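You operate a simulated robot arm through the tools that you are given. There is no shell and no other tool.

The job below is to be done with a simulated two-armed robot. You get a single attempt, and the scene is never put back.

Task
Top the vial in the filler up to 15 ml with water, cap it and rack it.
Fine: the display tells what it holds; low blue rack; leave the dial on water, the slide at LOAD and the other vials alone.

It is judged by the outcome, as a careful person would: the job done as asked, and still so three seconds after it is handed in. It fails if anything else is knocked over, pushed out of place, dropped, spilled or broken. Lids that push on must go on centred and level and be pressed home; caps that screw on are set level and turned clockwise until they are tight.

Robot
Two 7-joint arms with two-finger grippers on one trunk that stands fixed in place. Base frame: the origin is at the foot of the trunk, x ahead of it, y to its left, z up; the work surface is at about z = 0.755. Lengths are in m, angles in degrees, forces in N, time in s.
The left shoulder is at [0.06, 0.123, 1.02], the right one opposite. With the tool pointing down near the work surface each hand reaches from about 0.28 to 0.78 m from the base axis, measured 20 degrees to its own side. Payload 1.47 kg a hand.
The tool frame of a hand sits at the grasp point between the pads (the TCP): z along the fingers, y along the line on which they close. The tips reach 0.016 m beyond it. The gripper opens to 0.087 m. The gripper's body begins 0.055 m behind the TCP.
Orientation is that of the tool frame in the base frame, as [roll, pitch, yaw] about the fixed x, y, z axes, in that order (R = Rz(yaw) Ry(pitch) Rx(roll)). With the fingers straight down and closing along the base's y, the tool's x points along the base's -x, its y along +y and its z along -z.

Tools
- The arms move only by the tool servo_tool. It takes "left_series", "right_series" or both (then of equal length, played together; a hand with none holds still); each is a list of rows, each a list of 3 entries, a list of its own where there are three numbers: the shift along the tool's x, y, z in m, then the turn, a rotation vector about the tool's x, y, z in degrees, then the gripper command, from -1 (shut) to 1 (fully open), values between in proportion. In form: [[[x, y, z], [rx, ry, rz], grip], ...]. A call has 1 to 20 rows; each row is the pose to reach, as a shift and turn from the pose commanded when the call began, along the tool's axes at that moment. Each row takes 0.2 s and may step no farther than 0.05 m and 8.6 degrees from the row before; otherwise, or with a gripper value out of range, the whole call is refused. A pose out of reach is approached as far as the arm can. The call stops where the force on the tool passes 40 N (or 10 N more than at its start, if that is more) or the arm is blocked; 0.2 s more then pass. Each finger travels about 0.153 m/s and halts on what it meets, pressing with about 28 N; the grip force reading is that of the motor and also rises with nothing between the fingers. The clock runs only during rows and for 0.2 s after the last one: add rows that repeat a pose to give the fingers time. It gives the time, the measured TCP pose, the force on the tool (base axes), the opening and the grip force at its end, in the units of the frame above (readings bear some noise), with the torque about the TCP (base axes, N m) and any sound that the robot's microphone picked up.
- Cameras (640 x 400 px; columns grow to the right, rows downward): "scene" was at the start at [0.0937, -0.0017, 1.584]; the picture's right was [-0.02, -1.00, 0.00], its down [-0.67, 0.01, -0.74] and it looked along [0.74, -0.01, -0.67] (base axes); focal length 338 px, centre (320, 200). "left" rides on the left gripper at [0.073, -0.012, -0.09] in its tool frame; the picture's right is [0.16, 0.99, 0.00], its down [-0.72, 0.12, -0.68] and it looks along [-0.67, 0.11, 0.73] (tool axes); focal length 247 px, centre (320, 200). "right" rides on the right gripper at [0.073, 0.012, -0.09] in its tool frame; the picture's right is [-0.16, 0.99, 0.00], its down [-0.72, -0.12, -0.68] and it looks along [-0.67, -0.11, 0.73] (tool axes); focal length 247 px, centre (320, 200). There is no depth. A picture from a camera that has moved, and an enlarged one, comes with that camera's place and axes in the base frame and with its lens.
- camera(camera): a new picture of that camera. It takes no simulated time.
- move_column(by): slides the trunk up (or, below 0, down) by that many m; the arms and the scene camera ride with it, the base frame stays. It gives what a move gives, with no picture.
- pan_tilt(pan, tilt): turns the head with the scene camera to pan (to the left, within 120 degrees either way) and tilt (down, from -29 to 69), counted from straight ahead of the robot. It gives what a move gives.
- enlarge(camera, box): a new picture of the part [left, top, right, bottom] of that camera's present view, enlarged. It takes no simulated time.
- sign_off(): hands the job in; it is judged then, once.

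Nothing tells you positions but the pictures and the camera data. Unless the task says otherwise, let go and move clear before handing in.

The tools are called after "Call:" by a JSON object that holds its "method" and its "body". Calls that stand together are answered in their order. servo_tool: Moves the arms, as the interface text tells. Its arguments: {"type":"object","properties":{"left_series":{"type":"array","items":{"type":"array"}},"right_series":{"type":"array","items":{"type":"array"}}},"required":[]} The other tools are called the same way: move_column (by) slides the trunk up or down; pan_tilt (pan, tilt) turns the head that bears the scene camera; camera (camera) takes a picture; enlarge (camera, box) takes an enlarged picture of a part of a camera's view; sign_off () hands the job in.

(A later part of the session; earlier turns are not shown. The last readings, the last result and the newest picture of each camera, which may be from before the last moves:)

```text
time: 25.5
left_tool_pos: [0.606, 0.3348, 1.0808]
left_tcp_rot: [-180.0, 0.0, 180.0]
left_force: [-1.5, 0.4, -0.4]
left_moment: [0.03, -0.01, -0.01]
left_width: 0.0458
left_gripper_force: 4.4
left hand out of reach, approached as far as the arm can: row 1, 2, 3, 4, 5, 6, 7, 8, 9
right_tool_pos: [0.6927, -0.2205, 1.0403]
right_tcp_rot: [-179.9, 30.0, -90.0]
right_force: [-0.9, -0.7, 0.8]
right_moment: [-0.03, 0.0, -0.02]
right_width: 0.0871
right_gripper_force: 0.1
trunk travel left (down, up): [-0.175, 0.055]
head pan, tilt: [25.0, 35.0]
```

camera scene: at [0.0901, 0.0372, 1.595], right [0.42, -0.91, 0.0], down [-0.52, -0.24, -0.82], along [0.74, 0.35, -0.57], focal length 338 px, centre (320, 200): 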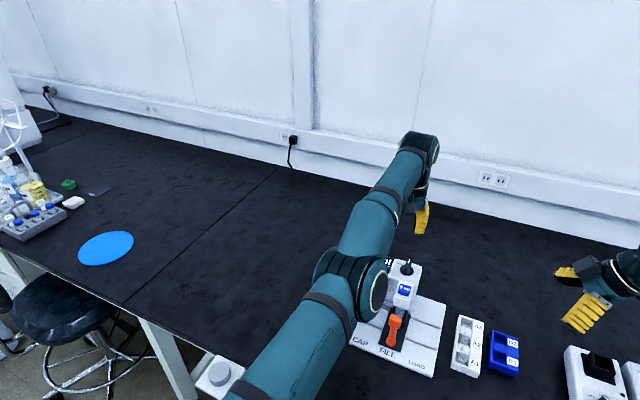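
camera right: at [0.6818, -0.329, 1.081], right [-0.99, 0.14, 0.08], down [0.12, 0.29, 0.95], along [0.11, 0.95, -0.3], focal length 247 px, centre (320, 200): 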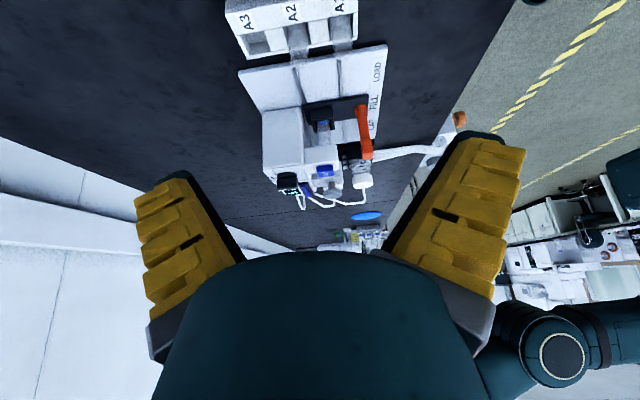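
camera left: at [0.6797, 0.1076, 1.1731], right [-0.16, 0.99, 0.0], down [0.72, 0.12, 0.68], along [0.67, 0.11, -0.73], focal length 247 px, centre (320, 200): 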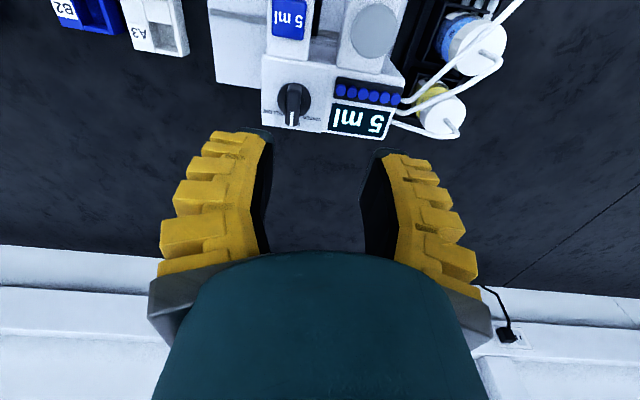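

Freed: the left hand is at (0.606, 0.335, 1.08) as commanded. I'll now tilt it 25° forward first (well inside reach), so the dial can be reached without stretching the arm out.

Call:
{"method": "servo_tool", "body": {"left_series": [[[0, 0, 0], [0, -7, 0], -0.3], [[0, 0, 0], [0, -14, 0], -0.3], [[0, 0, 0], [0, -21, 0], -0.3], [[0, 0, 0], [0, -25, 0], -0.3], [[0, 0, 0], [0, -25, 0], -0.3]]}}

Call:
{"method": "pan_tilt", "body": {"pan": 4, "tilt": 45}}

```text
time: 26.7
left_tool_pos: [0.6049, 0.3328, 1.0801]
left_tcp_rot: [180.0, 25.0, -180.0]
left_force: [0.4, 0.1, 0.1]
left_moment: [0.02, -0.03, -0.03]
left_width: 0.0366
left_gripper_force: 5.0
right_tool_pos: [0.693, -0.2201, 1.0402]
right_tcp_rot: [-180.0, 30.0, -89.9]
right_force: [0.1, -0.1, 0.0]
right_moment: [0.03, -0.02, 0.01]
right_width: 0.0871
right_gripper_force: 0.0
trunk travel left (down, up): [-0.175, 0.055]
head pan, tilt: [25.0, 35.0]
```

```text
time: 27.6
left_tool_pos: [0.6059, 0.334, 1.08]
left_tcp_rot: [180.0, 25.1, -179.9]
left_force: [0.0, 0.3, -0.5]
left_moment: [0.0, -0.01, 0.01]
left_width: 0.0365
left_gripper_force: 4.5
right_tool_pos: [0.6933, -0.2209, 1.04]
right_tcp_rot: [-179.9, 30.1, -89.9]
right_force: [0.5, 0.0, -0.1]
right_moment: [0.01, 0.01, 0.01]
right_width: 0.087
right_gripper_force: 0.2
trunk travel left (down, up): [-0.175, 0.055]
head pan, tilt: [4.0, 45.0]
```

Now moving in a straight line to above the dial at (0.770, 0.096, 1.00).

Call:
{"method": "servo_tool", "body": {"left_series": [[[-0.0145, -0.0296, 0.0178], [0, 0, 0], -0.3], [[-0.0289, -0.0592, 0.0356], [0, 0, 0], -0.3], [[-0.0434, -0.0889, 0.0533], [0, 0, 0], -0.3], [[-0.0578, -0.1185, 0.0711], [0, 0, 0], -0.3], [[-0.0723, -0.1481, 0.0889], [0, 0, 0], -0.3], [[-0.0868, -0.1777, 0.1067], [0, 0, 0], -0.3], [[-0.1012, -0.2074, 0.1244], [0, 0, 0], -0.3], [[-0.1157, -0.237, 0.1422], [0, 0, 0], -0.3], [[-0.1157, -0.237, 0.1422], [0, 0, 0], -0.3]]}}

Call:
{"method": "camera", "body": {"camera": "left"}}

Call:
{"method": "enlarge", "body": {"camera": "right", "box": [240, 130, 400, 230]}}

Call:
{"method": "enlarge", "body": {"camera": "scene", "box": [248, 150, 344, 210]}}

```text
time: 29.6
left_tool_pos: [0.7708, 0.0975, 0.9994]
left_tcp_rot: [180.0, 25.0, -180.0]
left_force: [0.1, -1.1, 0.6]
left_moment: [0.01, -0.01, 0.0]
left_width: 0.0366
left_gripper_force: 4.7
right_tool_pos: [0.6928, -0.2199, 1.0407]
right_tcp_rot: [-180.0, 30.0, -89.9]
right_force: [0.1, -0.8, -0.1]
right_moment: [0.01, -0.03, 0.03]
right_width: 0.0869
right_gripper_force: 0.1
trunk travel left (down, up): [-0.175, 0.055]
head pan, tilt: [4.0, 45.0]
```

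```text
taken
camera left: at [0.6684, 0.0865, 1.0487], right [-0.14, 0.99, -0.07], down [0.37, 0.12, 0.92], along [0.92, 0.11, -0.38], focal length 247 px, centre (320, 200)
```

left: 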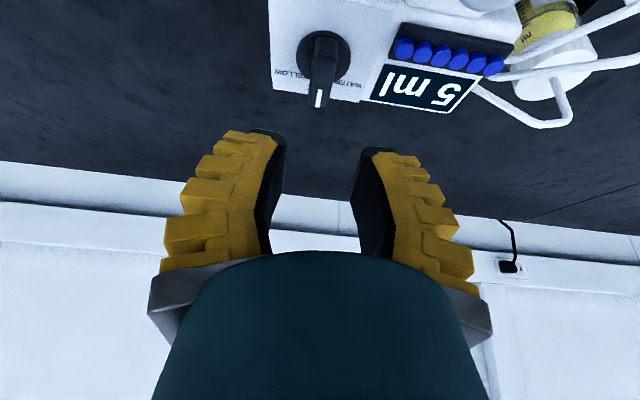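

```text
4.00 times, centred on (320, 180) of right
camera zoom: at [0.6814, -0.3289, 1.0815], right [-0.99, 0.14, 0.08], down [0.12, 0.29, 0.95], along [0.11, 0.95, -0.3], focal length 988 px, centre (320, 280)
```

zoom: 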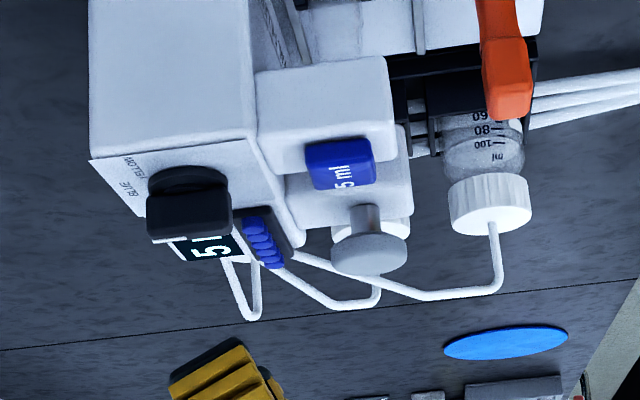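

```text
6.67 times, centred on (296, 180) of scene
camera zoom: at [0.0908, 0.0059, 1.5803], right [0.07, -1.0, 0.0], down [-0.7, -0.05, -0.71], along [0.71, 0.05, -0.71], focal length 2254 px, centre (480, 333)
```

zoom: 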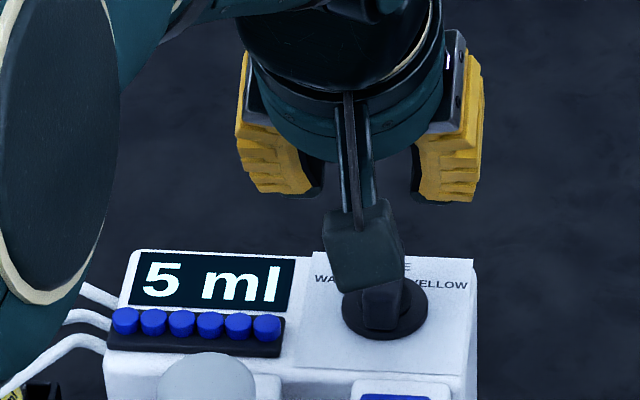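

Pose is reached and the dial projects where I expected. Lowering the fingers around the dial bar to TCP (0.783, 0.096, 0.921).

Call:
{"method": "servo_tool", "body": {"left_series": [[[0.0072, 0, 0.0257], [0, 0, 0], -0.3], [[0.0144, 0, 0.0514], [0, 0, 0], -0.3], [[0.018, 0, 0.0643], [0, 0, 0], -0.3], [[0.0216, 0, 0.0771], [0, 0, 0], -0.3], [[0.0216, 0, 0.0771], [0, 0, 0], -0.3]]}}

Call:
{"method": "camera", "body": {"camera": "left"}}

Call:
{"method": "enlarge", "body": {"camera": "right", "box": [240, 130, 400, 230]}}

```text
time: 30.8
left_tool_pos: [0.7825, 0.0949, 0.9208]
left_tcp_rot: [-180.0, 25.1, -179.9]
left_force: [0.0, -0.3, 0.1]
left_moment: [0.02, 0.02, 0.01]
left_width: 0.0363
left_gripper_force: 4.5
right_tool_pos: [0.6942, -0.2215, 1.0398]
right_tcp_rot: [-179.9, 30.1, -90.1]
right_force: [0.0, -0.8, 0.5]
right_moment: [0.0, -0.04, 0.01]
right_width: 0.0871
right_gripper_force: 0.2
trunk travel left (down, up): [-0.175, 0.055]
head pan, tilt: [4.0, 45.0]
```

```text
taken
camera left: at [0.6807, 0.0841, 0.9704], right [-0.14, 0.99, -0.07], down [0.37, 0.12, 0.92], along [0.92, 0.11, -0.38], focal length 247 px, centre (320, 200)
```

left: 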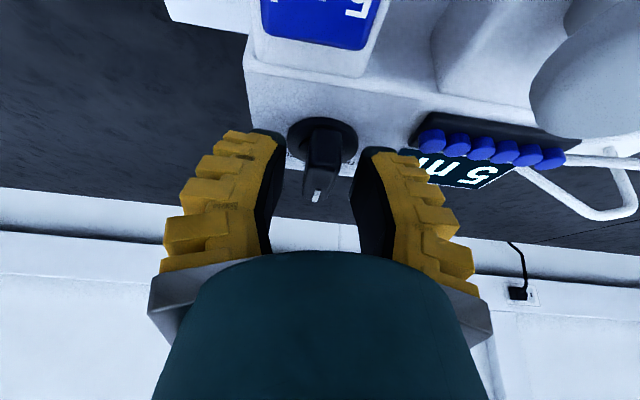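

```text
4.00 times, centred on (320, 180) of right
camera zoom: at [0.6816, -0.3291, 1.0812], right [-0.99, 0.14, 0.08], down [0.12, 0.29, 0.95], along [0.11, 0.95, -0.3], focal length 988 px, centre (320, 280)
```

zoom: 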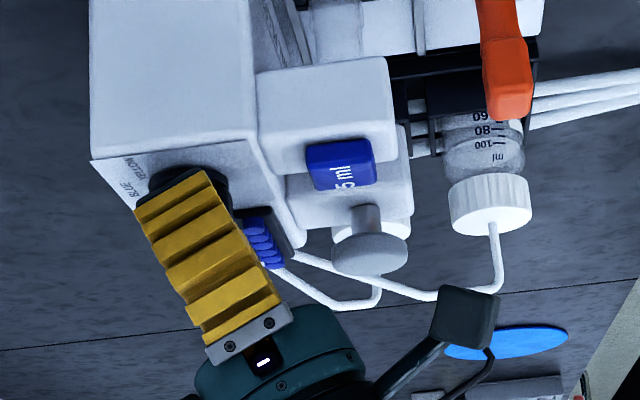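

The fingers straddle the dial bar. Closing on it now.

Call:
{"method": "servo_tool", "body": {"left_series": [[[0, 0, 0], [0, 0, 0], -0.6], [[0, 0, 0], [0, 0, 0], -1], [[0, 0, 0], [0, 0, 0], -1]]}}

Call:
{"method": "camera", "body": {"camera": "left"}}

```text
time: 31.6
left_tool_pos: [0.7826, 0.0958, 0.9224]
left_tcp_rot: [-180.0, 25.1, -179.9]
left_force: [-4.1, 0.6, 8.3]
left_moment: [0.03, 0.73, 0.01]
left_width: 0.0086
left_gripper_force: 30.0
right_tool_pos: [0.6917, -0.2205, 1.0412]
right_tcp_rot: [-179.9, 30.0, -90.1]
right_force: [-0.4, 0.6, 0.9]
right_moment: [-0.01, 0.05, 0.02]
right_width: 0.0872
right_gripper_force: 0.1
trunk travel left (down, up): [-0.175, 0.055]
head pan, tilt: [4.0, 45.0]
```

```text
taken
camera left: at [0.6801, 0.0842, 0.9716], right [-0.14, 0.99, -0.07], down [0.37, 0.12, 0.92], along [0.92, 0.11, -0.38], focal length 247 px, centre (320, 200)
```

left: 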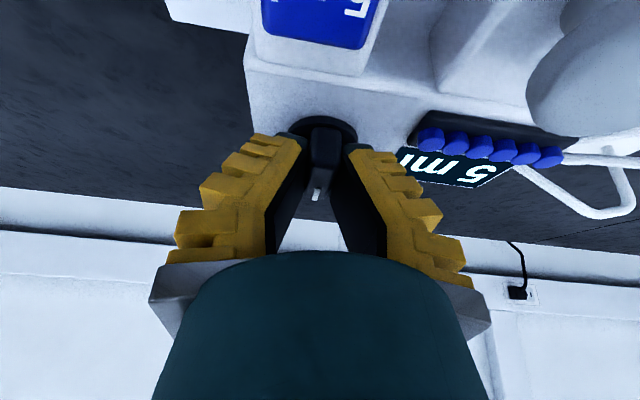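

The bar is gripped (9 mm wide). Turning it 45° counter-clockwise (seen from above) toward WATER, about the dial's axis.

Call:
{"method": "servo_tool", "body": {"left_series": [[[-0.0005, -0.0009, -0.0009], [-3.17, 0, -6.8], -1], [[-0.0007, -0.0017, -0.0009], [-6.34, 0, -13.59], -1], [[-0.001, -0.0025, -0.0007], [-9.51, 0, -20.39], -1], [[-0.0014, -0.0032, -0.0005], [-12.68, 0, -27.19], -1], [[-0.0019, -0.0039, -0.0003], [-15.85, 0, -33.99], -1], [[-0.0024, -0.0045, 0.0], [-19.02, 0, -40.78], -1], [[-0.0024, -0.0045, 0.0], [-19.02, 0, -40.78], -1]]}}

Call:
{"method": "camera", "body": {"camera": "left"}}

Call:
{"method": "enlarge", "body": {"camera": "scene", "box": [248, 150, 344, 210]}}

Call:
{"method": "enlarge", "body": {"camera": "right", "box": [240, 130, 400, 230]}}

```text
time: 33.2
left_tool_pos: [0.785, 0.0917, 0.9225]
left_tcp_rot: [-180.0, 25.0, -134.9]
left_force: [-12.0, -1.8, 2.8]
left_moment: [-0.15, 0.2, 0.06]
left_width: 0.0077
left_gripper_force: 30.4
right_tool_pos: [0.6912, -0.2204, 1.0417]
right_tcp_rot: [-179.8, 30.0, -90.1]
right_force: [0.3, -0.3, -0.7]
right_moment: [0.0, 0.0, 0.01]
right_width: 0.0868
right_gripper_force: 0.1
trunk travel left (down, up): [-0.175, 0.055]
head pan, tilt: [4.0, 45.0]
```

```text
taken
camera left: at [0.7206, 0.0099, 0.972], right [-0.8, 0.6, -0.07], down [0.18, 0.34, 0.92], along [0.57, 0.73, -0.38], focal length 247 px, centre (320, 200)
```

left: 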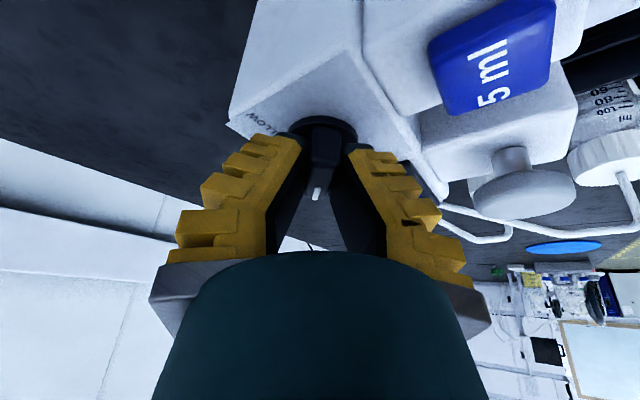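

```text
6.67 times, centred on (296, 180) of scene
camera zoom: at [0.0896, 0.0055, 1.5803], right [0.07, -1.0, 0.0], down [-0.7, -0.05, -0.71], along [0.71, 0.05, -0.71], focal length 2254 px, centre (480, 333)
```

zoom: 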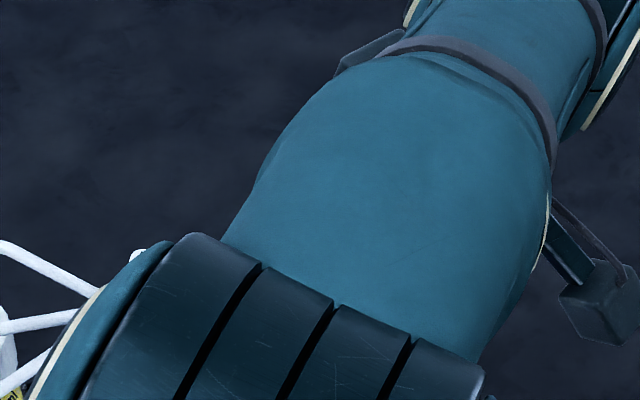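

```text
4.00 times, centred on (320, 180) of right
camera zoom: at [0.6806, -0.3292, 1.0818], right [-0.99, 0.14, 0.08], down [0.11, 0.29, 0.95], along [0.11, 0.95, -0.3], focal length 988 px, centre (320, 280)
```

zoom: 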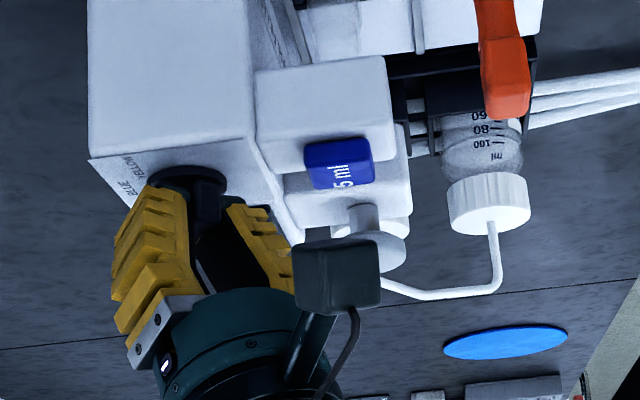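

The dial turned with the hand. Releasing it and lifting straight up to see the pointer.

Call:
{"method": "servo_tool", "body": {"left_series": [[[0, 0, 0], [0, 0, 0], -0.4], [[0, 0, 0], [0, 0, 0], -0.4], [[-0.0085, 0, -0.0181], [0, 0, 0], -0.4], [[-0.0211, 0, -0.0453], [0, 0, 0], -0.4], [[-0.0338, 0, -0.0725], [0, 0, 0], -0.4], [[-0.0423, 0, -0.0906], [0, 0, 0], -0.4], [[-0.0423, 0, -0.0906], [0, 0, 0], -0.4]]}}

Call:
{"method": "enlarge", "body": {"camera": "right", "box": [240, 130, 400, 230]}}

Call:
{"method": "camera", "body": {"camera": "left"}}

```text
time: 34.8
left_tool_pos: [0.7848, 0.0902, 1.0226]
left_tcp_rot: [-180.0, 24.9, -135.1]
left_force: [0.3, -0.2, 0.3]
left_moment: [0.01, 0.0, 0.02]
left_width: 0.0325
left_gripper_force: 4.1
right_tool_pos: [0.6934, -0.2204, 1.0401]
right_tcp_rot: [-180.0, 30.0, -90.1]
right_force: [0.8, 0.4, 0.6]
right_moment: [0.0, -0.02, 0.0]
right_width: 0.0873
right_gripper_force: 0.1
trunk travel left (down, up): [-0.175, 0.055]
head pan, tilt: [4.0, 45.0]
```

```text
4.00 times, centred on (320, 180) of right
camera zoom: at [0.6819, -0.3291, 1.0809], right [-0.99, 0.14, 0.08], down [0.12, 0.29, 0.95], along [0.11, 0.95, -0.3], focal length 988 px, centre (320, 280)
```

zoom: 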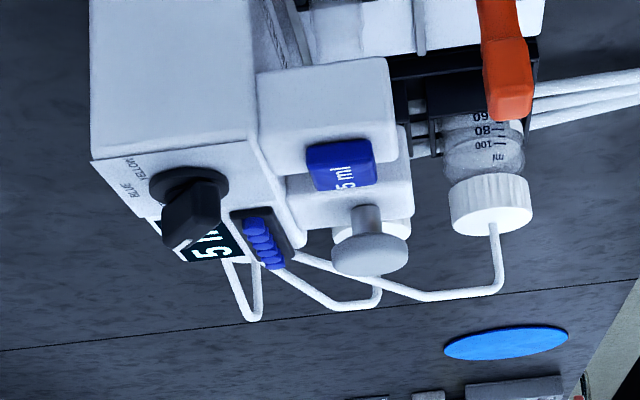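

```text
taken
camera left: at [0.7212, 0.0084, 1.0728], right [-0.8, 0.6, -0.07], down [0.18, 0.34, 0.92], along [0.57, 0.73, -0.38], focal length 247 px, centre (320, 200)
```

left: 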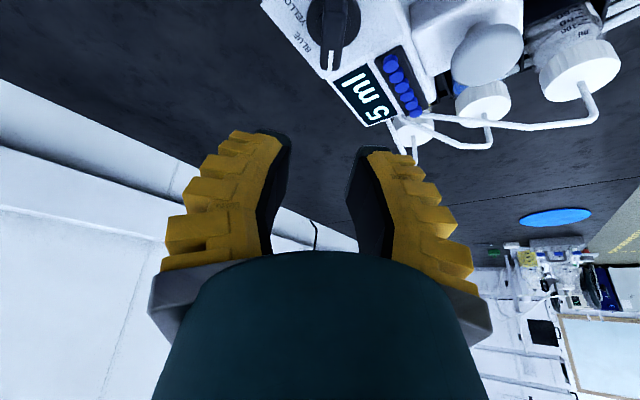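

The dial now points to the WATER side. A closer look to confirm the angle.

Call:
{"method": "enlarge", "body": {"camera": "left", "box": [250, 0, 410, 100]}}

```text
4.00 times, centred on (330, 50) of left
camera zoom: at [0.7212, 0.0084, 1.0728], right [-0.8, 0.6, -0.07], down [0.18, 0.34, 0.92], along [0.57, 0.73, -0.38], focal length 988 px, centre (280, 800)
```

zoom: 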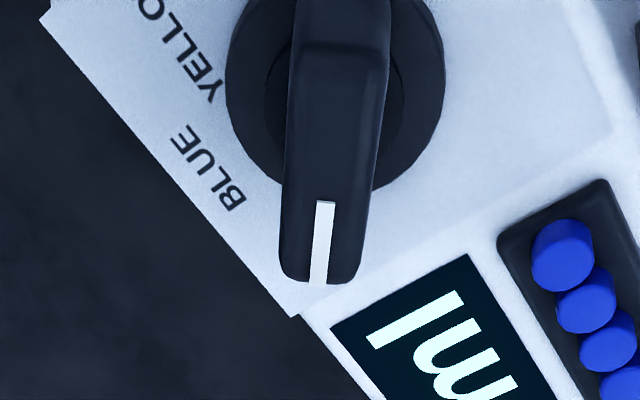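

The pointer covers the WATER label, 45° from BLUE. Now I'll turn the hand back to its normal yaw while drawing back toward the button.

Call:
{"method": "servo_tool", "body": {"left_series": [[[0.007, 0.0065, -0.0032], [3.17, 0, 6.8], -0.6], [[0.0139, 0.013, -0.0065], [6.34, 0, 13.59], -1], [[0.0209, 0.0195, -0.0097], [9.51, 0, 20.39], -1], [[0.0278, 0.0259, -0.0129], [12.68, 0, 27.19], -1], [[0.0348, 0.0324, -0.0162], [15.85, 0, 33.99], -1], [[0.0417, 0.0389, -0.0194], [19.02, 0, 40.78], -1], [[0.0417, 0.0389, -0.0194], [19.02, 0, 40.78], -1]]}}

Call:
{"method": "servo_tool", "body": {"left_series": [[[0, 0, 0], [0, 7, 0], -1], [[0, 0, 0], [0, 14, 0], -1], [[0, 0, 0], [0, 21, 0], -1], [[0, 0, 0], [0, 25, 0], -1], [[0, 0, 0], [0, 25, 0], -1]]}}

Call:
{"method": "camera", "body": {"camera": "left"}}

Call:
{"method": "enlarge", "body": {"camera": "right", "box": [240, 130, 400, 230]}}

```text
time: 36.4
left_tool_pos: [0.7259, 0.0869, 1.0208]
left_tcp_rot: [180.0, 25.0, 179.8]
left_force: [0.5, -0.4, 0.3]
left_moment: [0.0, 0.0, 0.02]
left_width: 0.0
left_gripper_force: 28.3
right_tool_pos: [0.6936, -0.2217, 1.0397]
right_tcp_rot: [179.9, 30.0, -90.0]
right_force: [0.0, 0.3, -0.5]
right_moment: [-0.04, 0.02, 0.01]
right_width: 0.087
right_gripper_force: 0.2
trunk travel left (down, up): [-0.175, 0.055]
head pan, tilt: [4.0, 45.0]
```

```text
time: 37.6
left_tool_pos: [0.7259, 0.0889, 1.0209]
left_tcp_rot: [-180.0, -0.1, 180.0]
left_force: [-0.5, -0.3, -0.2]
left_moment: [0.03, -0.03, 0.02]
left_width: 0.0
left_gripper_force: 28.0
right_tool_pos: [0.6924, -0.2194, 1.0408]
right_tcp_rot: [-180.0, 29.9, -90.1]
right_force: [0.6, 0.9, -0.4]
right_moment: [0.01, -0.03, -0.02]
right_width: 0.0869
right_gripper_force: 0.1
trunk travel left (down, up): [-0.175, 0.055]
head pan, tilt: [4.0, 45.0]
```

```text
taken
camera left: at [0.654, 0.0753, 1.1103], right [-0.16, 0.99, 0.0], down [0.72, 0.12, 0.68], along [0.67, 0.11, -0.73], focal length 247 px, centre (320, 200)
```

left: 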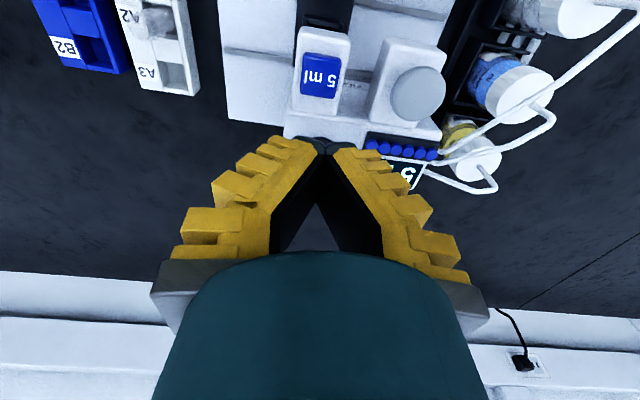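

```text
4.00 times, centred on (320, 180) of right
camera zoom: at [0.6818, -0.329, 1.081], right [-0.99, 0.14, 0.08], down [0.12, 0.29, 0.95], along [0.11, 0.95, -0.3], focal length 988 px, centre (320, 280)
```

zoom: 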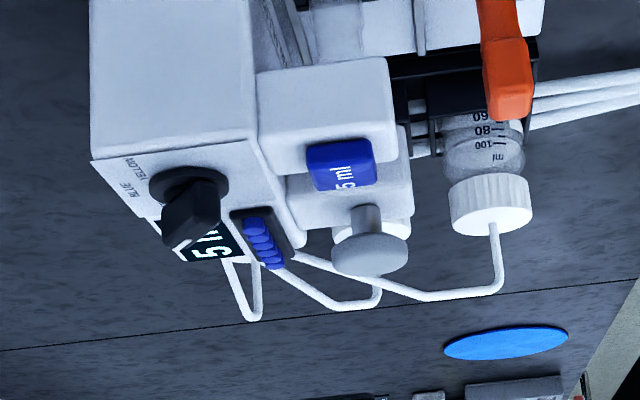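

The left fingers are closed and above the button (which I place at (0.715, 0.0855), top z≈0.902). Lowering to just above it.

Call:
{"method": "servo_tool", "body": {"left_series": [[[0.006, -0.001, 0.03], [0, 0, 0], -1], [[0.011, -0.0023, 0.06], [0, 0, 0], -1], [[0.011, -0.0023, 0.086], [0, 0, 0], -1], [[0.011, -0.0023, 0.086], [0, 0, 0], -1]]}}

Call:
{"method": "camera", "body": {"camera": "left"}}

Call:
{"method": "enlarge", "body": {"camera": "right", "box": [240, 130, 400, 230]}}

```text
time: 38.6
left_tool_pos: [0.7135, 0.0842, 0.9356]
left_tcp_rot: [-179.9, 0.1, -179.9]
left_force: [0.0, -1.0, 0.2]
left_moment: [0.04, 0.01, 0.01]
left_width: 0.0
left_gripper_force: 28.2
right_tool_pos: [0.6931, -0.2207, 1.0407]
right_tcp_rot: [-180.0, 30.1, -90.0]
right_force: [-0.1, 0.3, -0.5]
right_moment: [-0.01, 0.03, -0.01]
right_width: 0.0872
right_gripper_force: 0.0
trunk travel left (down, up): [-0.175, 0.055]
head pan, tilt: [4.0, 45.0]
```

```text
taken
camera left: at [0.6428, 0.0727, 1.0255], right [-0.16, 0.99, 0.0], down [0.72, 0.12, 0.68], along [0.67, 0.11, -0.73], focal length 247 px, centre (320, 200)
```

left: 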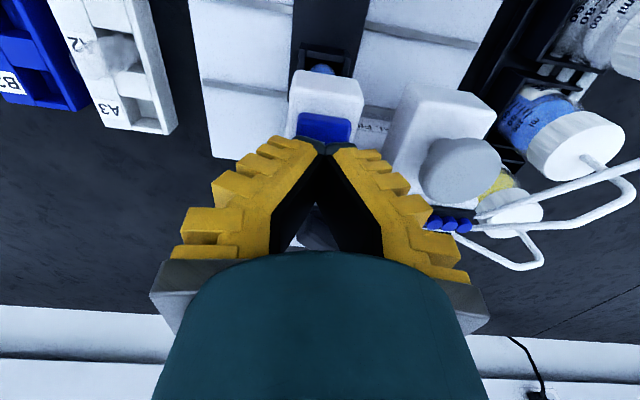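

```text
4.00 times, centred on (320, 180) of right
camera zoom: at [0.6815, -0.3291, 1.0813], right [-0.99, 0.14, 0.08], down [0.12, 0.29, 0.95], along [0.11, 0.95, -0.3], focal length 988 px, centre (320, 280)
```

zoom: 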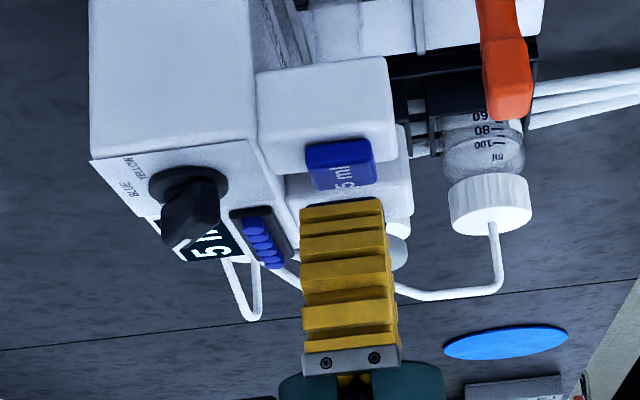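

Aligned over the button. I'll press down a few millimetres and come back up, listening for a click.

Call:
{"method": "servo_tool", "body": {"left_series": [[[0, 0.0012, 0.012], [0, 0, 0], -1], [[0, 0.0012, 0.016], [0, 0, 0], -1], [[0, 0.0012, 0.019], [0, 0, 0], -1], [[0, 0.0012, 0.022], [0, 0, 0], -1]]}}

Call:
{"method": "enlarge", "body": {"camera": "right", "box": [240, 130, 400, 230]}}

```text
time: 39.6
left_tool_pos: [0.7155, 0.0855, 0.914]
left_tcp_rot: [180.0, 0.1, 179.9]
left_force: [0.5, -0.7, 2.0]
left_moment: [0.03, -0.03, 0.01]
left_width: 0.0059
left_gripper_force: 28.3
right_tool_pos: [0.6928, -0.2202, 1.0407]
right_tcp_rot: [180.0, 30.0, -90.0]
right_force: [-0.7, 0.2, 0.2]
right_moment: [0.0, 0.01, -0.02]
right_width: 0.087
right_gripper_force: 0.0
trunk travel left (down, up): [-0.175, 0.055]
head pan, tilt: [4.0, 45.0]
heard: click
```

```text
4.00 times, centred on (320, 180) of right
camera zoom: at [0.6817, -0.3292, 1.0811], right [-0.99, 0.14, 0.08], down [0.12, 0.29, 0.95], along [0.11, 0.95, -0.3], focal length 988 px, centre (320, 280)
```

zoom: 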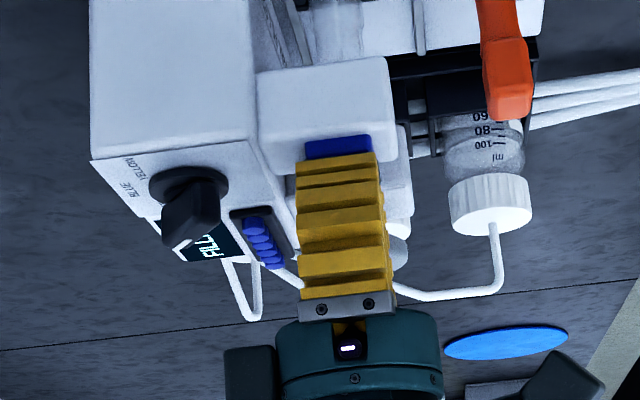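

A click was heard and the display changed (seems to say "FILLING"). I'll lift off and read the display.

Call:
{"method": "servo_tool", "body": {"left_series": [[[0, 0, -0.01], [0, 0, 0], -1], [[0, 0, -0.03], [0, 0, 0], -1], [[0, 0, -0.03], [0, 0, 0], -1]]}}

Call:
{"method": "enlarge", "body": {"camera": "scene", "box": [240, 160, 352, 230]}}

Call:
{"method": "enlarge", "body": {"camera": "right", "box": [240, 130, 400, 230]}}

Call:
{"method": "camera", "body": {"camera": "left"}}

```text
time: 40.4
left_tool_pos: [0.715, 0.0849, 0.9445]
left_tcp_rot: [-180.0, 0.1, 180.0]
left_force: [-0.5, 0.4, 0.3]
left_moment: [-0.01, 0.0, 0.03]
left_width: 0.0001
left_gripper_force: 27.9
right_tool_pos: [0.693, -0.2215, 1.041]
right_tcp_rot: [180.0, 30.0, -90.0]
right_force: [0.9, 0.6, 0.6]
right_moment: [0.02, -0.02, 0.02]
right_width: 0.0871
right_gripper_force: 0.1
trunk travel left (down, up): [-0.175, 0.055]
head pan, tilt: [4.0, 45.0]
```

```text
5.71 times, centred on (296, 195) of scene
camera zoom: at [0.0918, 0.0057, 1.5801], right [0.07, -1.0, 0.0], down [-0.71, -0.05, -0.71], along [0.71, 0.05, -0.71], focal length 1932 px, centre (457, 229)
```

zoom: 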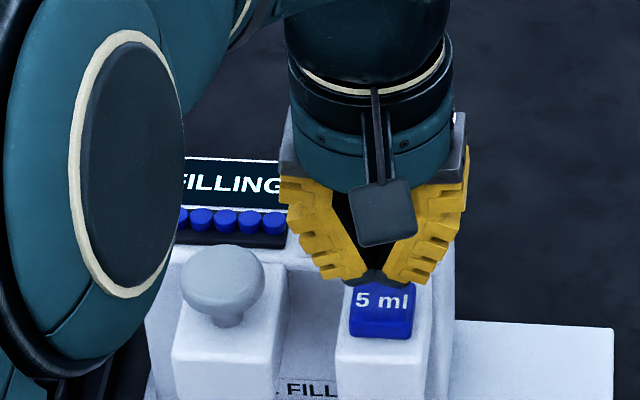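

```text
4.00 times, centred on (320, 180) of right
camera zoom: at [0.6821, -0.329, 1.0808], right [-0.99, 0.14, 0.08], down [0.12, 0.29, 0.95], along [0.11, 0.95, -0.3], focal length 988 px, centre (320, 280)
```

zoom: 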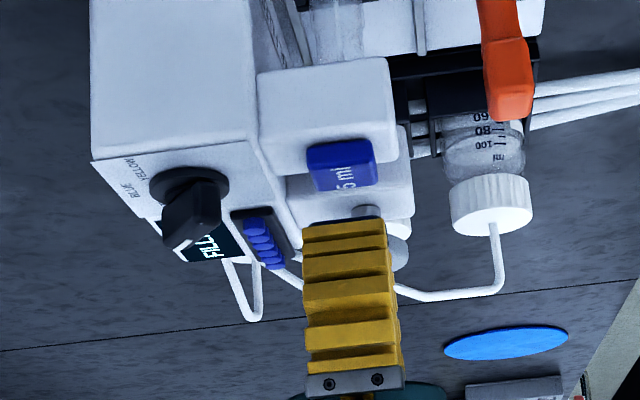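

```text
taken
camera left: at [0.643, 0.0742, 1.0332], right [-0.16, 0.99, 0.0], down [0.72, 0.12, 0.68], along [0.67, 0.11, -0.73], focal length 247 px, centre (320, 200)
```

left: 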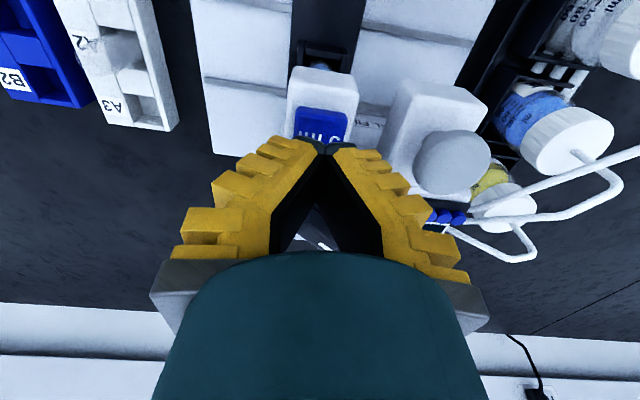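

The display reads "FILLING". I'll wait in place for it to finish.

Call:
{"method": "servo_tool", "body": {"left_series": [[[0, 0, 0], [0, 0, 0], -1], [[0, 0, 0], [0, 0, 0], -1], [[0, 0, 0], [0, 0, 0], -1], [[0, 0, 0], [0, 0, 0], -1], [[0, 0, 0], [0, 0, 0], -1], [[0, 0, 0], [0, 0, 0], -1], [[0, 0, 0], [0, 0, 0], -1], [[0, 0, 0], [0, 0, 0], -1], [[0, 0, 0], [0, 0, 0], -1], [[0, 0, 0], [0, 0, 0], -1]]}}

Call:
{"method": "enlarge", "body": {"camera": "scene", "box": [240, 160, 352, 230]}}

Call:
{"method": "enlarge", "body": {"camera": "right", "box": [240, 90, 400, 190]}}

```text
time: 42.6
left_tool_pos: [0.7146, 0.0856, 0.9445]
left_tcp_rot: [179.9, 0.1, -180.0]
left_force: [-0.2, -0.5, -0.1]
left_moment: [0.01, -0.02, 0.0]
left_width: 0.0
left_gripper_force: 28.2
right_tool_pos: [0.6926, -0.2199, 1.0402]
right_tcp_rot: [180.0, 30.0, -90.0]
right_force: [0.0, -0.1, 0.0]
right_moment: [0.0, 0.01, 0.02]
right_width: 0.0869
right_gripper_force: 0.1
trunk travel left (down, up): [-0.175, 0.055]
head pan, tilt: [4.0, 45.0]
```

```text
5.71 times, centred on (296, 195) of scene
camera zoom: at [0.0914, 0.0057, 1.5802], right [0.07, -1.0, 0.0], down [-0.71, -0.05, -0.71], along [0.71, 0.05, -0.71], focal length 1932 px, centre (457, 229)
```

zoom: 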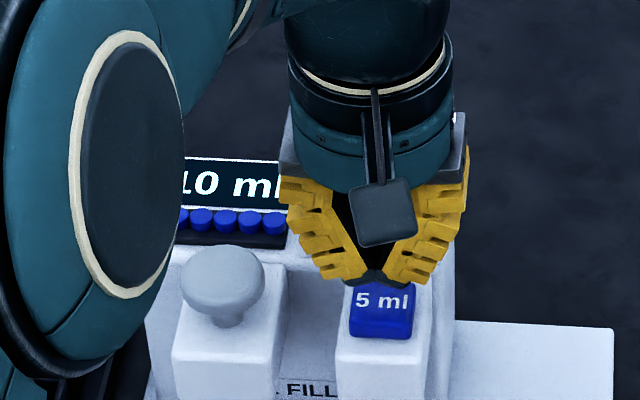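

```text
4.00 times, centred on (320, 140) of right
camera zoom: at [0.6818, -0.3291, 1.081], right [-0.99, 0.14, 0.08], down [0.12, 0.29, 0.95], along [0.11, 0.95, -0.3], focal length 988 px, centre (320, 440)
```

zoom: 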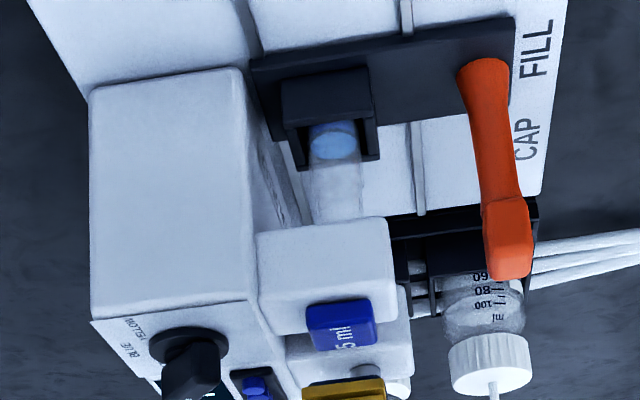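

Display now reads 10 ml (and the liquid became paler, so water it is). One more press, then wait for it to finish.

Call:
{"method": "servo_tool", "body": {"left_series": [[[0, 0, 0.018], [0, 0, 0], -1], [[0, 0, 0.025], [0, 0, 0], -1], [[0, 0, 0.028], [0, 0, 0], -1], [[0, 0, 0.0305], [0, 0, 0], -1]]}}

Call:
{"method": "servo_tool", "body": {"left_series": [[[0, 0, -0.01], [0, 0, 0], -1], [[0, 0, -0.04], [0, 0, 0], -1], [[0, 0, -0.07], [0, 0, 0], -1], [[0, 0, -0.07], [0, 0, 0], -1], [[0, 0, -0.07], [0, 0, 0], -1], [[0, 0, -0.07], [0, 0, 0], -1]]}}

Call:
{"method": "enlarge", "body": {"camera": "scene", "box": [240, 160, 352, 230]}}

```text
time: 43.6
left_tool_pos: [0.7158, 0.0858, 0.9138]
left_tcp_rot: [180.0, 0.1, 180.0]
left_force: [-0.3, 0.6, 2.8]
left_moment: [-0.01, 0.0, -0.01]
left_width: 0.0061
left_gripper_force: 28.5
right_tool_pos: [0.6923, -0.2207, 1.0405]
right_tcp_rot: [180.0, 30.0, -90.0]
right_force: [0.2, -0.3, -0.3]
right_moment: [-0.01, 0.01, -0.01]
right_width: 0.0871
right_gripper_force: 0.0
trunk travel left (down, up): [-0.175, 0.055]
head pan, tilt: [4.0, 45.0]
heard: click
```

```text
time: 45.0
left_tool_pos: [0.7144, 0.0849, 0.9838]
left_tcp_rot: [180.0, 0.0, 179.9]
left_force: [0.6, 0.0, -0.6]
left_moment: [0.02, -0.02, -0.03]
left_width: 0.0
left_gripper_force: 28.4
right_tool_pos: [0.6932, -0.2197, 1.0399]
right_tcp_rot: [-179.9, 30.0, -90.0]
right_force: [-0.2, -0.5, 0.6]
right_moment: [0.01, 0.01, 0.04]
right_width: 0.0871
right_gripper_force: 0.0
trunk travel left (down, up): [-0.175, 0.055]
head pan, tilt: [4.0, 45.0]
```

```text
5.71 times, centred on (296, 195) of scene
camera zoom: at [0.0916, 0.0057, 1.5801], right [0.07, -1.0, 0.0], down [-0.71, -0.05, -0.71], along [0.71, 0.05, -0.71], focal length 1932 px, centre (457, 229)
```

zoom: 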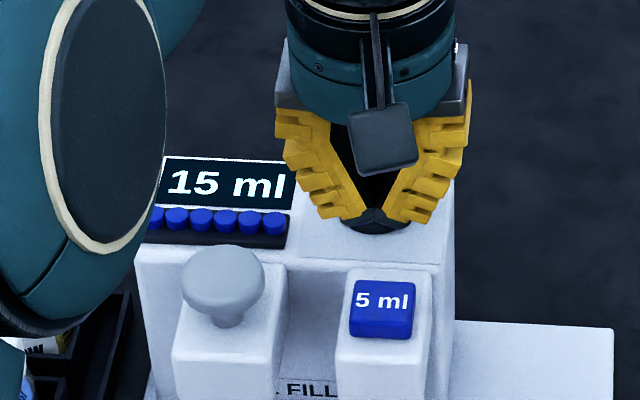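

Display reads 15 ml. Next I'll draw the hand back in front of the fill head, open, and lower it over the orange handle at (0.636, 0.085).

Call:
{"method": "servo_tool", "body": {"left_series": [[[0.03, 0, -0.01], [0, 0, 0], -0.5], [[0.06, 0, -0.01], [0, 0, 0], 0], [[0.0785, 0, 0], [0, 0, 0], 0.4], [[0.0785, 0, 0.03], [0, 0, 0], 0.4], [[0.0785, 0, 0.05], [0, 0, 0], 0.4], [[0.0785, 0, 0.05], [0, 0, 0], 0.4]]}}

Call:
{"method": "camera", "body": {"camera": "left"}}

Call:
{"method": "enlarge", "body": {"camera": "right", "box": [240, 110, 440, 235]}}

Call:
{"method": "enlarge", "body": {"camera": "scene", "box": [240, 160, 352, 230]}}

```text
time: 46.4
left_tool_pos: [0.6374, 0.0844, 0.934]
left_tcp_rot: [-180.0, 0.1, 180.0]
left_force: [-0.7, 0.1, 0.1]
left_moment: [0.02, 0.0, -0.03]
left_width: 0.0654
left_gripper_force: 2.9
right_tool_pos: [0.6939, -0.2201, 1.0405]
right_tcp_rot: [180.0, 30.1, -90.0]
right_force: [0.3, 0.0, -0.6]
right_moment: [0.0, -0.02, 0.04]
right_width: 0.087
right_gripper_force: 0.1
trunk travel left (down, up): [-0.175, 0.055]
head pan, tilt: [4.0, 45.0]
```

```text
taken
camera left: at [0.5651, 0.0728, 1.0234], right [-0.16, 0.99, 0.0], down [0.72, 0.12, 0.68], along [0.67, 0.11, -0.73], focal length 247 px, centre (320, 200)
```

left: 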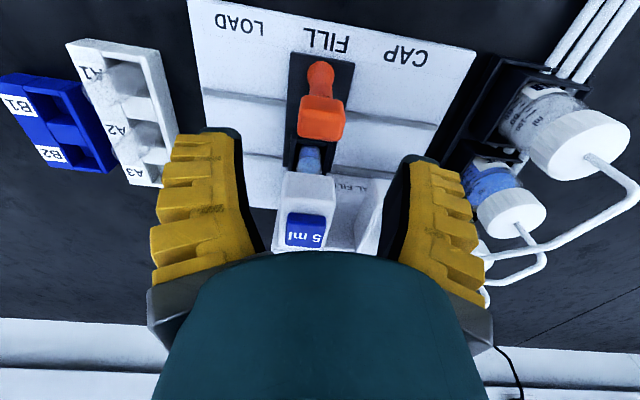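

```text
3.20 times, centred on (340, 172) of right
camera zoom: at [0.682, -0.3291, 1.0809], right [-0.99, 0.14, 0.08], down [0.12, 0.29, 0.95], along [0.11, 0.95, -0.3], focal length 790 px, centre (256, 288)
```

zoom: 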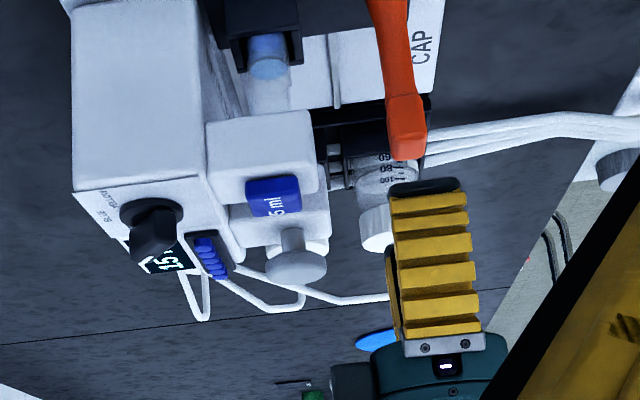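

```text
5.71 times, centred on (296, 195) of scene
camera zoom: at [0.0917, 0.0057, 1.5802], right [0.07, -1.0, 0.0], down [-0.71, -0.05, -0.71], along [0.71, 0.05, -0.71], focal length 1932 px, centre (457, 229)
```

zoom: 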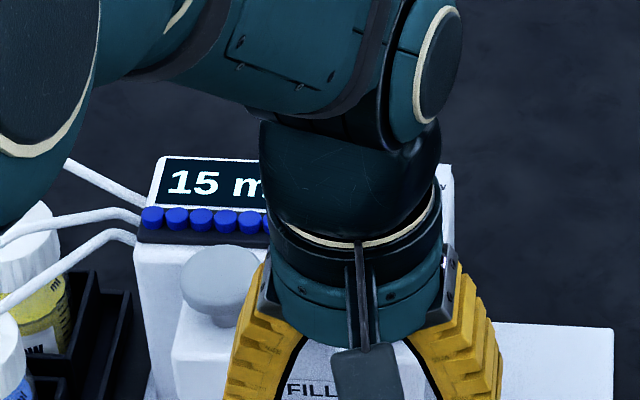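

The hand is aligned over the handle in both x and y. Lowering so the fingers straddle the orange block, then closing.

Call:
{"method": "servo_tool", "body": {"left_series": [[[0, 0.001, 0.02], [0, 0, 0], 0.4], [[0, 0.001, 0.04], [0, 0, 0], 0.4], [[0, 0.001, 0.058], [0, 0, 0], 0.4], [[0, 0.001, 0.058], [0, 0, 0], 0]]}}

Call:
{"method": "camera", "body": {"camera": "left"}}

Call:
{"method": "enlarge", "body": {"camera": "right", "box": [240, 80, 440, 205]}}

```text
time: 47.4
left_tool_pos: [0.6364, 0.0852, 0.8764]
left_tcp_rot: [179.9, 0.0, -180.0]
left_force: [-0.1, 0.6, -0.7]
left_moment: [0.06, -0.01, 0.01]
left_width: 0.0493
left_gripper_force: 4.2
right_tool_pos: [0.6939, -0.2198, 1.0408]
right_tcp_rot: [179.9, 30.0, -90.0]
right_force: [-0.3, -0.4, -0.2]
right_moment: [0.0, 0.06, 0.0]
right_width: 0.087
right_gripper_force: 0.0
trunk travel left (down, up): [-0.175, 0.055]
head pan, tilt: [4.0, 45.0]
```

```text
taken
camera left: at [0.5651, 0.0738, 0.9643], right [-0.16, 0.99, 0.0], down [0.72, 0.12, 0.68], along [0.67, 0.11, -0.73], focal length 247 px, centre (320, 200)
```

left: 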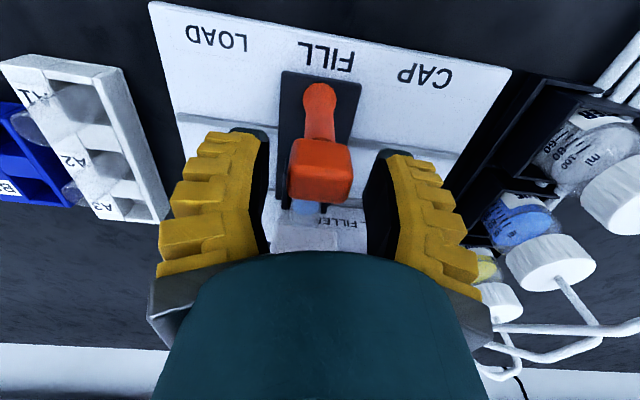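

```text
3.20 times, centred on (340, 142) of right
camera zoom: at [0.6816, -0.329, 1.0812], right [-0.99, 0.14, 0.08], down [0.12, 0.29, 0.95], along [0.11, 0.95, -0.3], focal length 790 px, centre (256, 384)
```

zoom: 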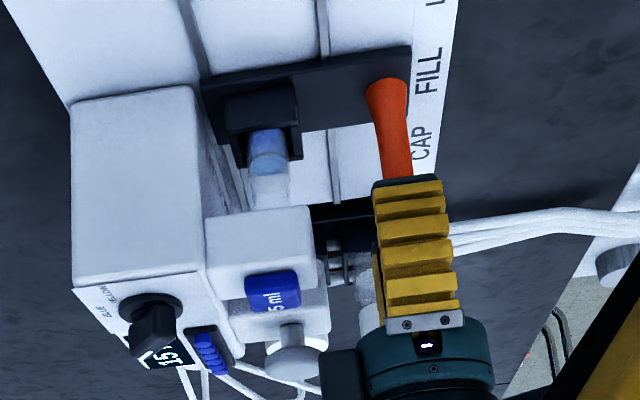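

Fingers are either side of the handle. Closing to grip.

Call:
{"method": "servo_tool", "body": {"left_series": [[[0, 0, 0], [0, 0, 0], -0.5], [[0, 0, 0], [0, 0, 0], -1], [[0, 0, 0], [0, 0, 0], -1]]}}

Call:
{"method": "camera", "body": {"camera": "left"}}

```text
time: 48.2
left_tool_pos: [0.6366, 0.0844, 0.8759]
left_tcp_rot: [180.0, 0.1, -180.0]
left_force: [0.2, -0.4, 9.7]
left_moment: [0.02, 0.03, 0.02]
left_width: 0.0229
left_gripper_force: 29.9
right_tool_pos: [0.6936, -0.2198, 1.0403]
right_tcp_rot: [-179.9, 30.0, -90.0]
right_force: [-0.1, -0.9, 0.1]
right_moment: [0.01, -0.02, 0.02]
right_width: 0.0867
right_gripper_force: 0.0
trunk travel left (down, up): [-0.175, 0.055]
head pan, tilt: [4.0, 45.0]
```

```text
taken
camera left: at [0.5652, 0.0736, 0.9655], right [-0.16, 0.99, 0.0], down [0.72, 0.12, 0.68], along [0.67, 0.11, -0.73], focal length 247 px, centre (320, 200)
```

left: 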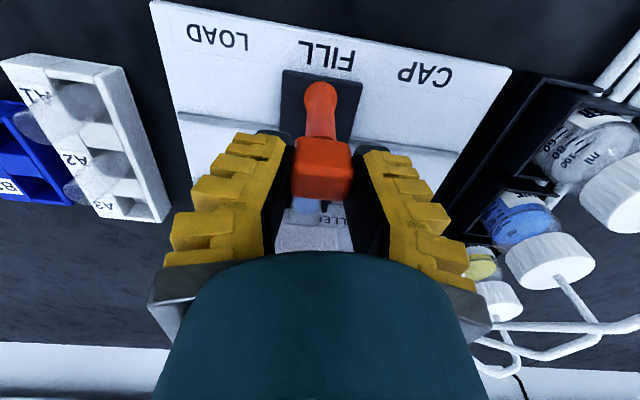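

Gripped (23 mm wide). Sliding it slowly left to CAP (about +7.5 cm in y).

Call:
{"method": "servo_tool", "body": {"left_series": [[[0, 0.006, 0], [0, 0, 0], -1], [[0, 0.013, 0], [0, 0, 0], -1], [[0, 0.02, 0], [0, 0, 0], -1], [[0, 0.028, 0], [0, 0, 0], -1], [[0, 0.036, 0], [0, 0, 0], -1], [[0, 0.044, 0], [0, 0, 0], -1], [[0, 0.052, 0], [0, 0, 0], -1], [[0, 0.06, 0], [0, 0, 0], -1], [[0, 0.067, 0], [0, 0, 0], -1], [[0, 0.072, 0], [0, 0, 0], -1], [[0, 0.0755, 0], [0, 0, 0], -1], [[0, 0.0755, 0], [0, 0, 0], -1]]}}

Call:
{"method": "camera", "body": {"camera": "left"}}

Call:
{"method": "enlarge", "body": {"camera": "right", "box": [240, 80, 440, 205]}}

Call:
{"method": "enlarge", "body": {"camera": "scene", "box": [232, 180, 360, 280]}}

```text
time: 50.8
left_tool_pos: [0.638, 0.1602, 0.8741]
left_tcp_rot: [-179.9, 0.1, 179.8]
left_force: [12.4, -7.9, 16.6]
left_moment: [-0.14, -0.15, 0.03]
left_width: 0.0261
left_gripper_force: 29.9
right_tool_pos: [0.6932, -0.2217, 1.0395]
right_tcp_rot: [179.9, 30.0, -90.0]
right_force: [-0.7, 0.0, -0.9]
right_moment: [0.0, -0.01, -0.02]
right_width: 0.087
right_gripper_force: 0.2
trunk travel left (down, up): [-0.175, 0.055]
head pan, tilt: [4.0, 45.0]
```

```text
taken
camera left: at [0.565, 0.1485, 0.964], right [-0.16, 0.99, 0.0], down [0.72, 0.12, 0.68], along [0.67, 0.11, -0.73], focal length 247 px, centre (320, 200)
```

left: 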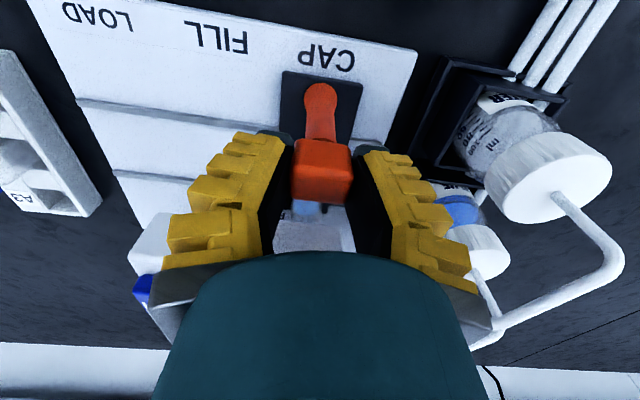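

```text
3.20 times, centred on (340, 142) of right
camera zoom: at [0.6816, -0.3299, 1.0809], right [-0.99, 0.14, 0.08], down [0.12, 0.29, 0.95], along [0.11, 0.95, -0.3], focal length 790 px, centre (256, 384)
```

zoom: 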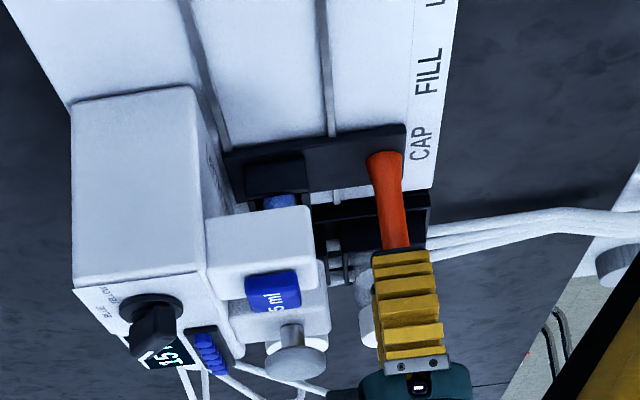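

```text
4.00 times, centred on (296, 230) of scene
camera zoom: at [0.0912, 0.0044, 1.5802], right [0.07, -1.0, 0.0], down [-0.71, -0.05, -0.71], along [0.71, 0.05, -0.71], focal length 1352 px, centre (416, 80)
```

zoom: 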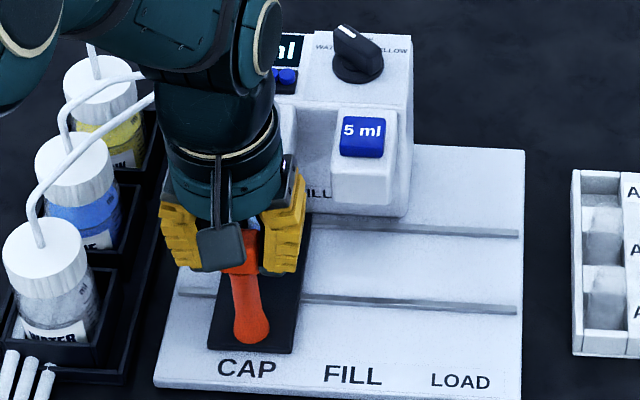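

The slide is now at CAP. Opening the fingers slightly and checking the slide stays put.

Call:
{"method": "servo_tool", "body": {"left_series": [[[0, 0, 0], [0, 0, 0], 0], [[0, 0, 0], [0, 0, 0], 0.1], [[0, 0, 0], [0, 0, 0], 0.1]]}}

Call:
{"method": "camera", "body": {"camera": "left"}}

```text
time: 51.6
left_tool_pos: [0.6367, 0.1614, 0.8734]
left_tcp_rot: [-179.9, 0.0, -179.9]
left_force: [-0.1, 0.7, -0.1]
left_moment: [0.0, 0.06, -0.01]
left_width: 0.0533
left_gripper_force: 3.2
right_tool_pos: [0.6932, -0.2217, 1.0401]
right_tcp_rot: [-180.0, 30.0, -90.0]
right_force: [0.2, -0.7, -0.1]
right_moment: [-0.03, -0.01, 0.04]
right_width: 0.0871
right_gripper_force: 0.1
trunk travel left (down, up): [-0.175, 0.055]
head pan, tilt: [4.0, 45.0]
```

```text
taken
camera left: at [0.5644, 0.1502, 0.9631], right [-0.16, 0.99, 0.0], down [0.72, 0.12, 0.68], along [0.67, 0.11, -0.73], focal length 247 px, centre (320, 200)
```

left: 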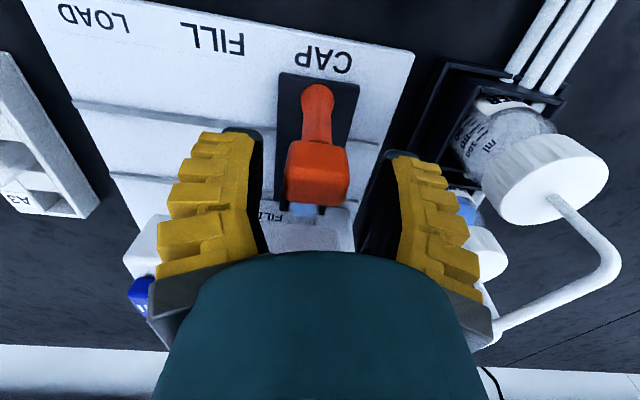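

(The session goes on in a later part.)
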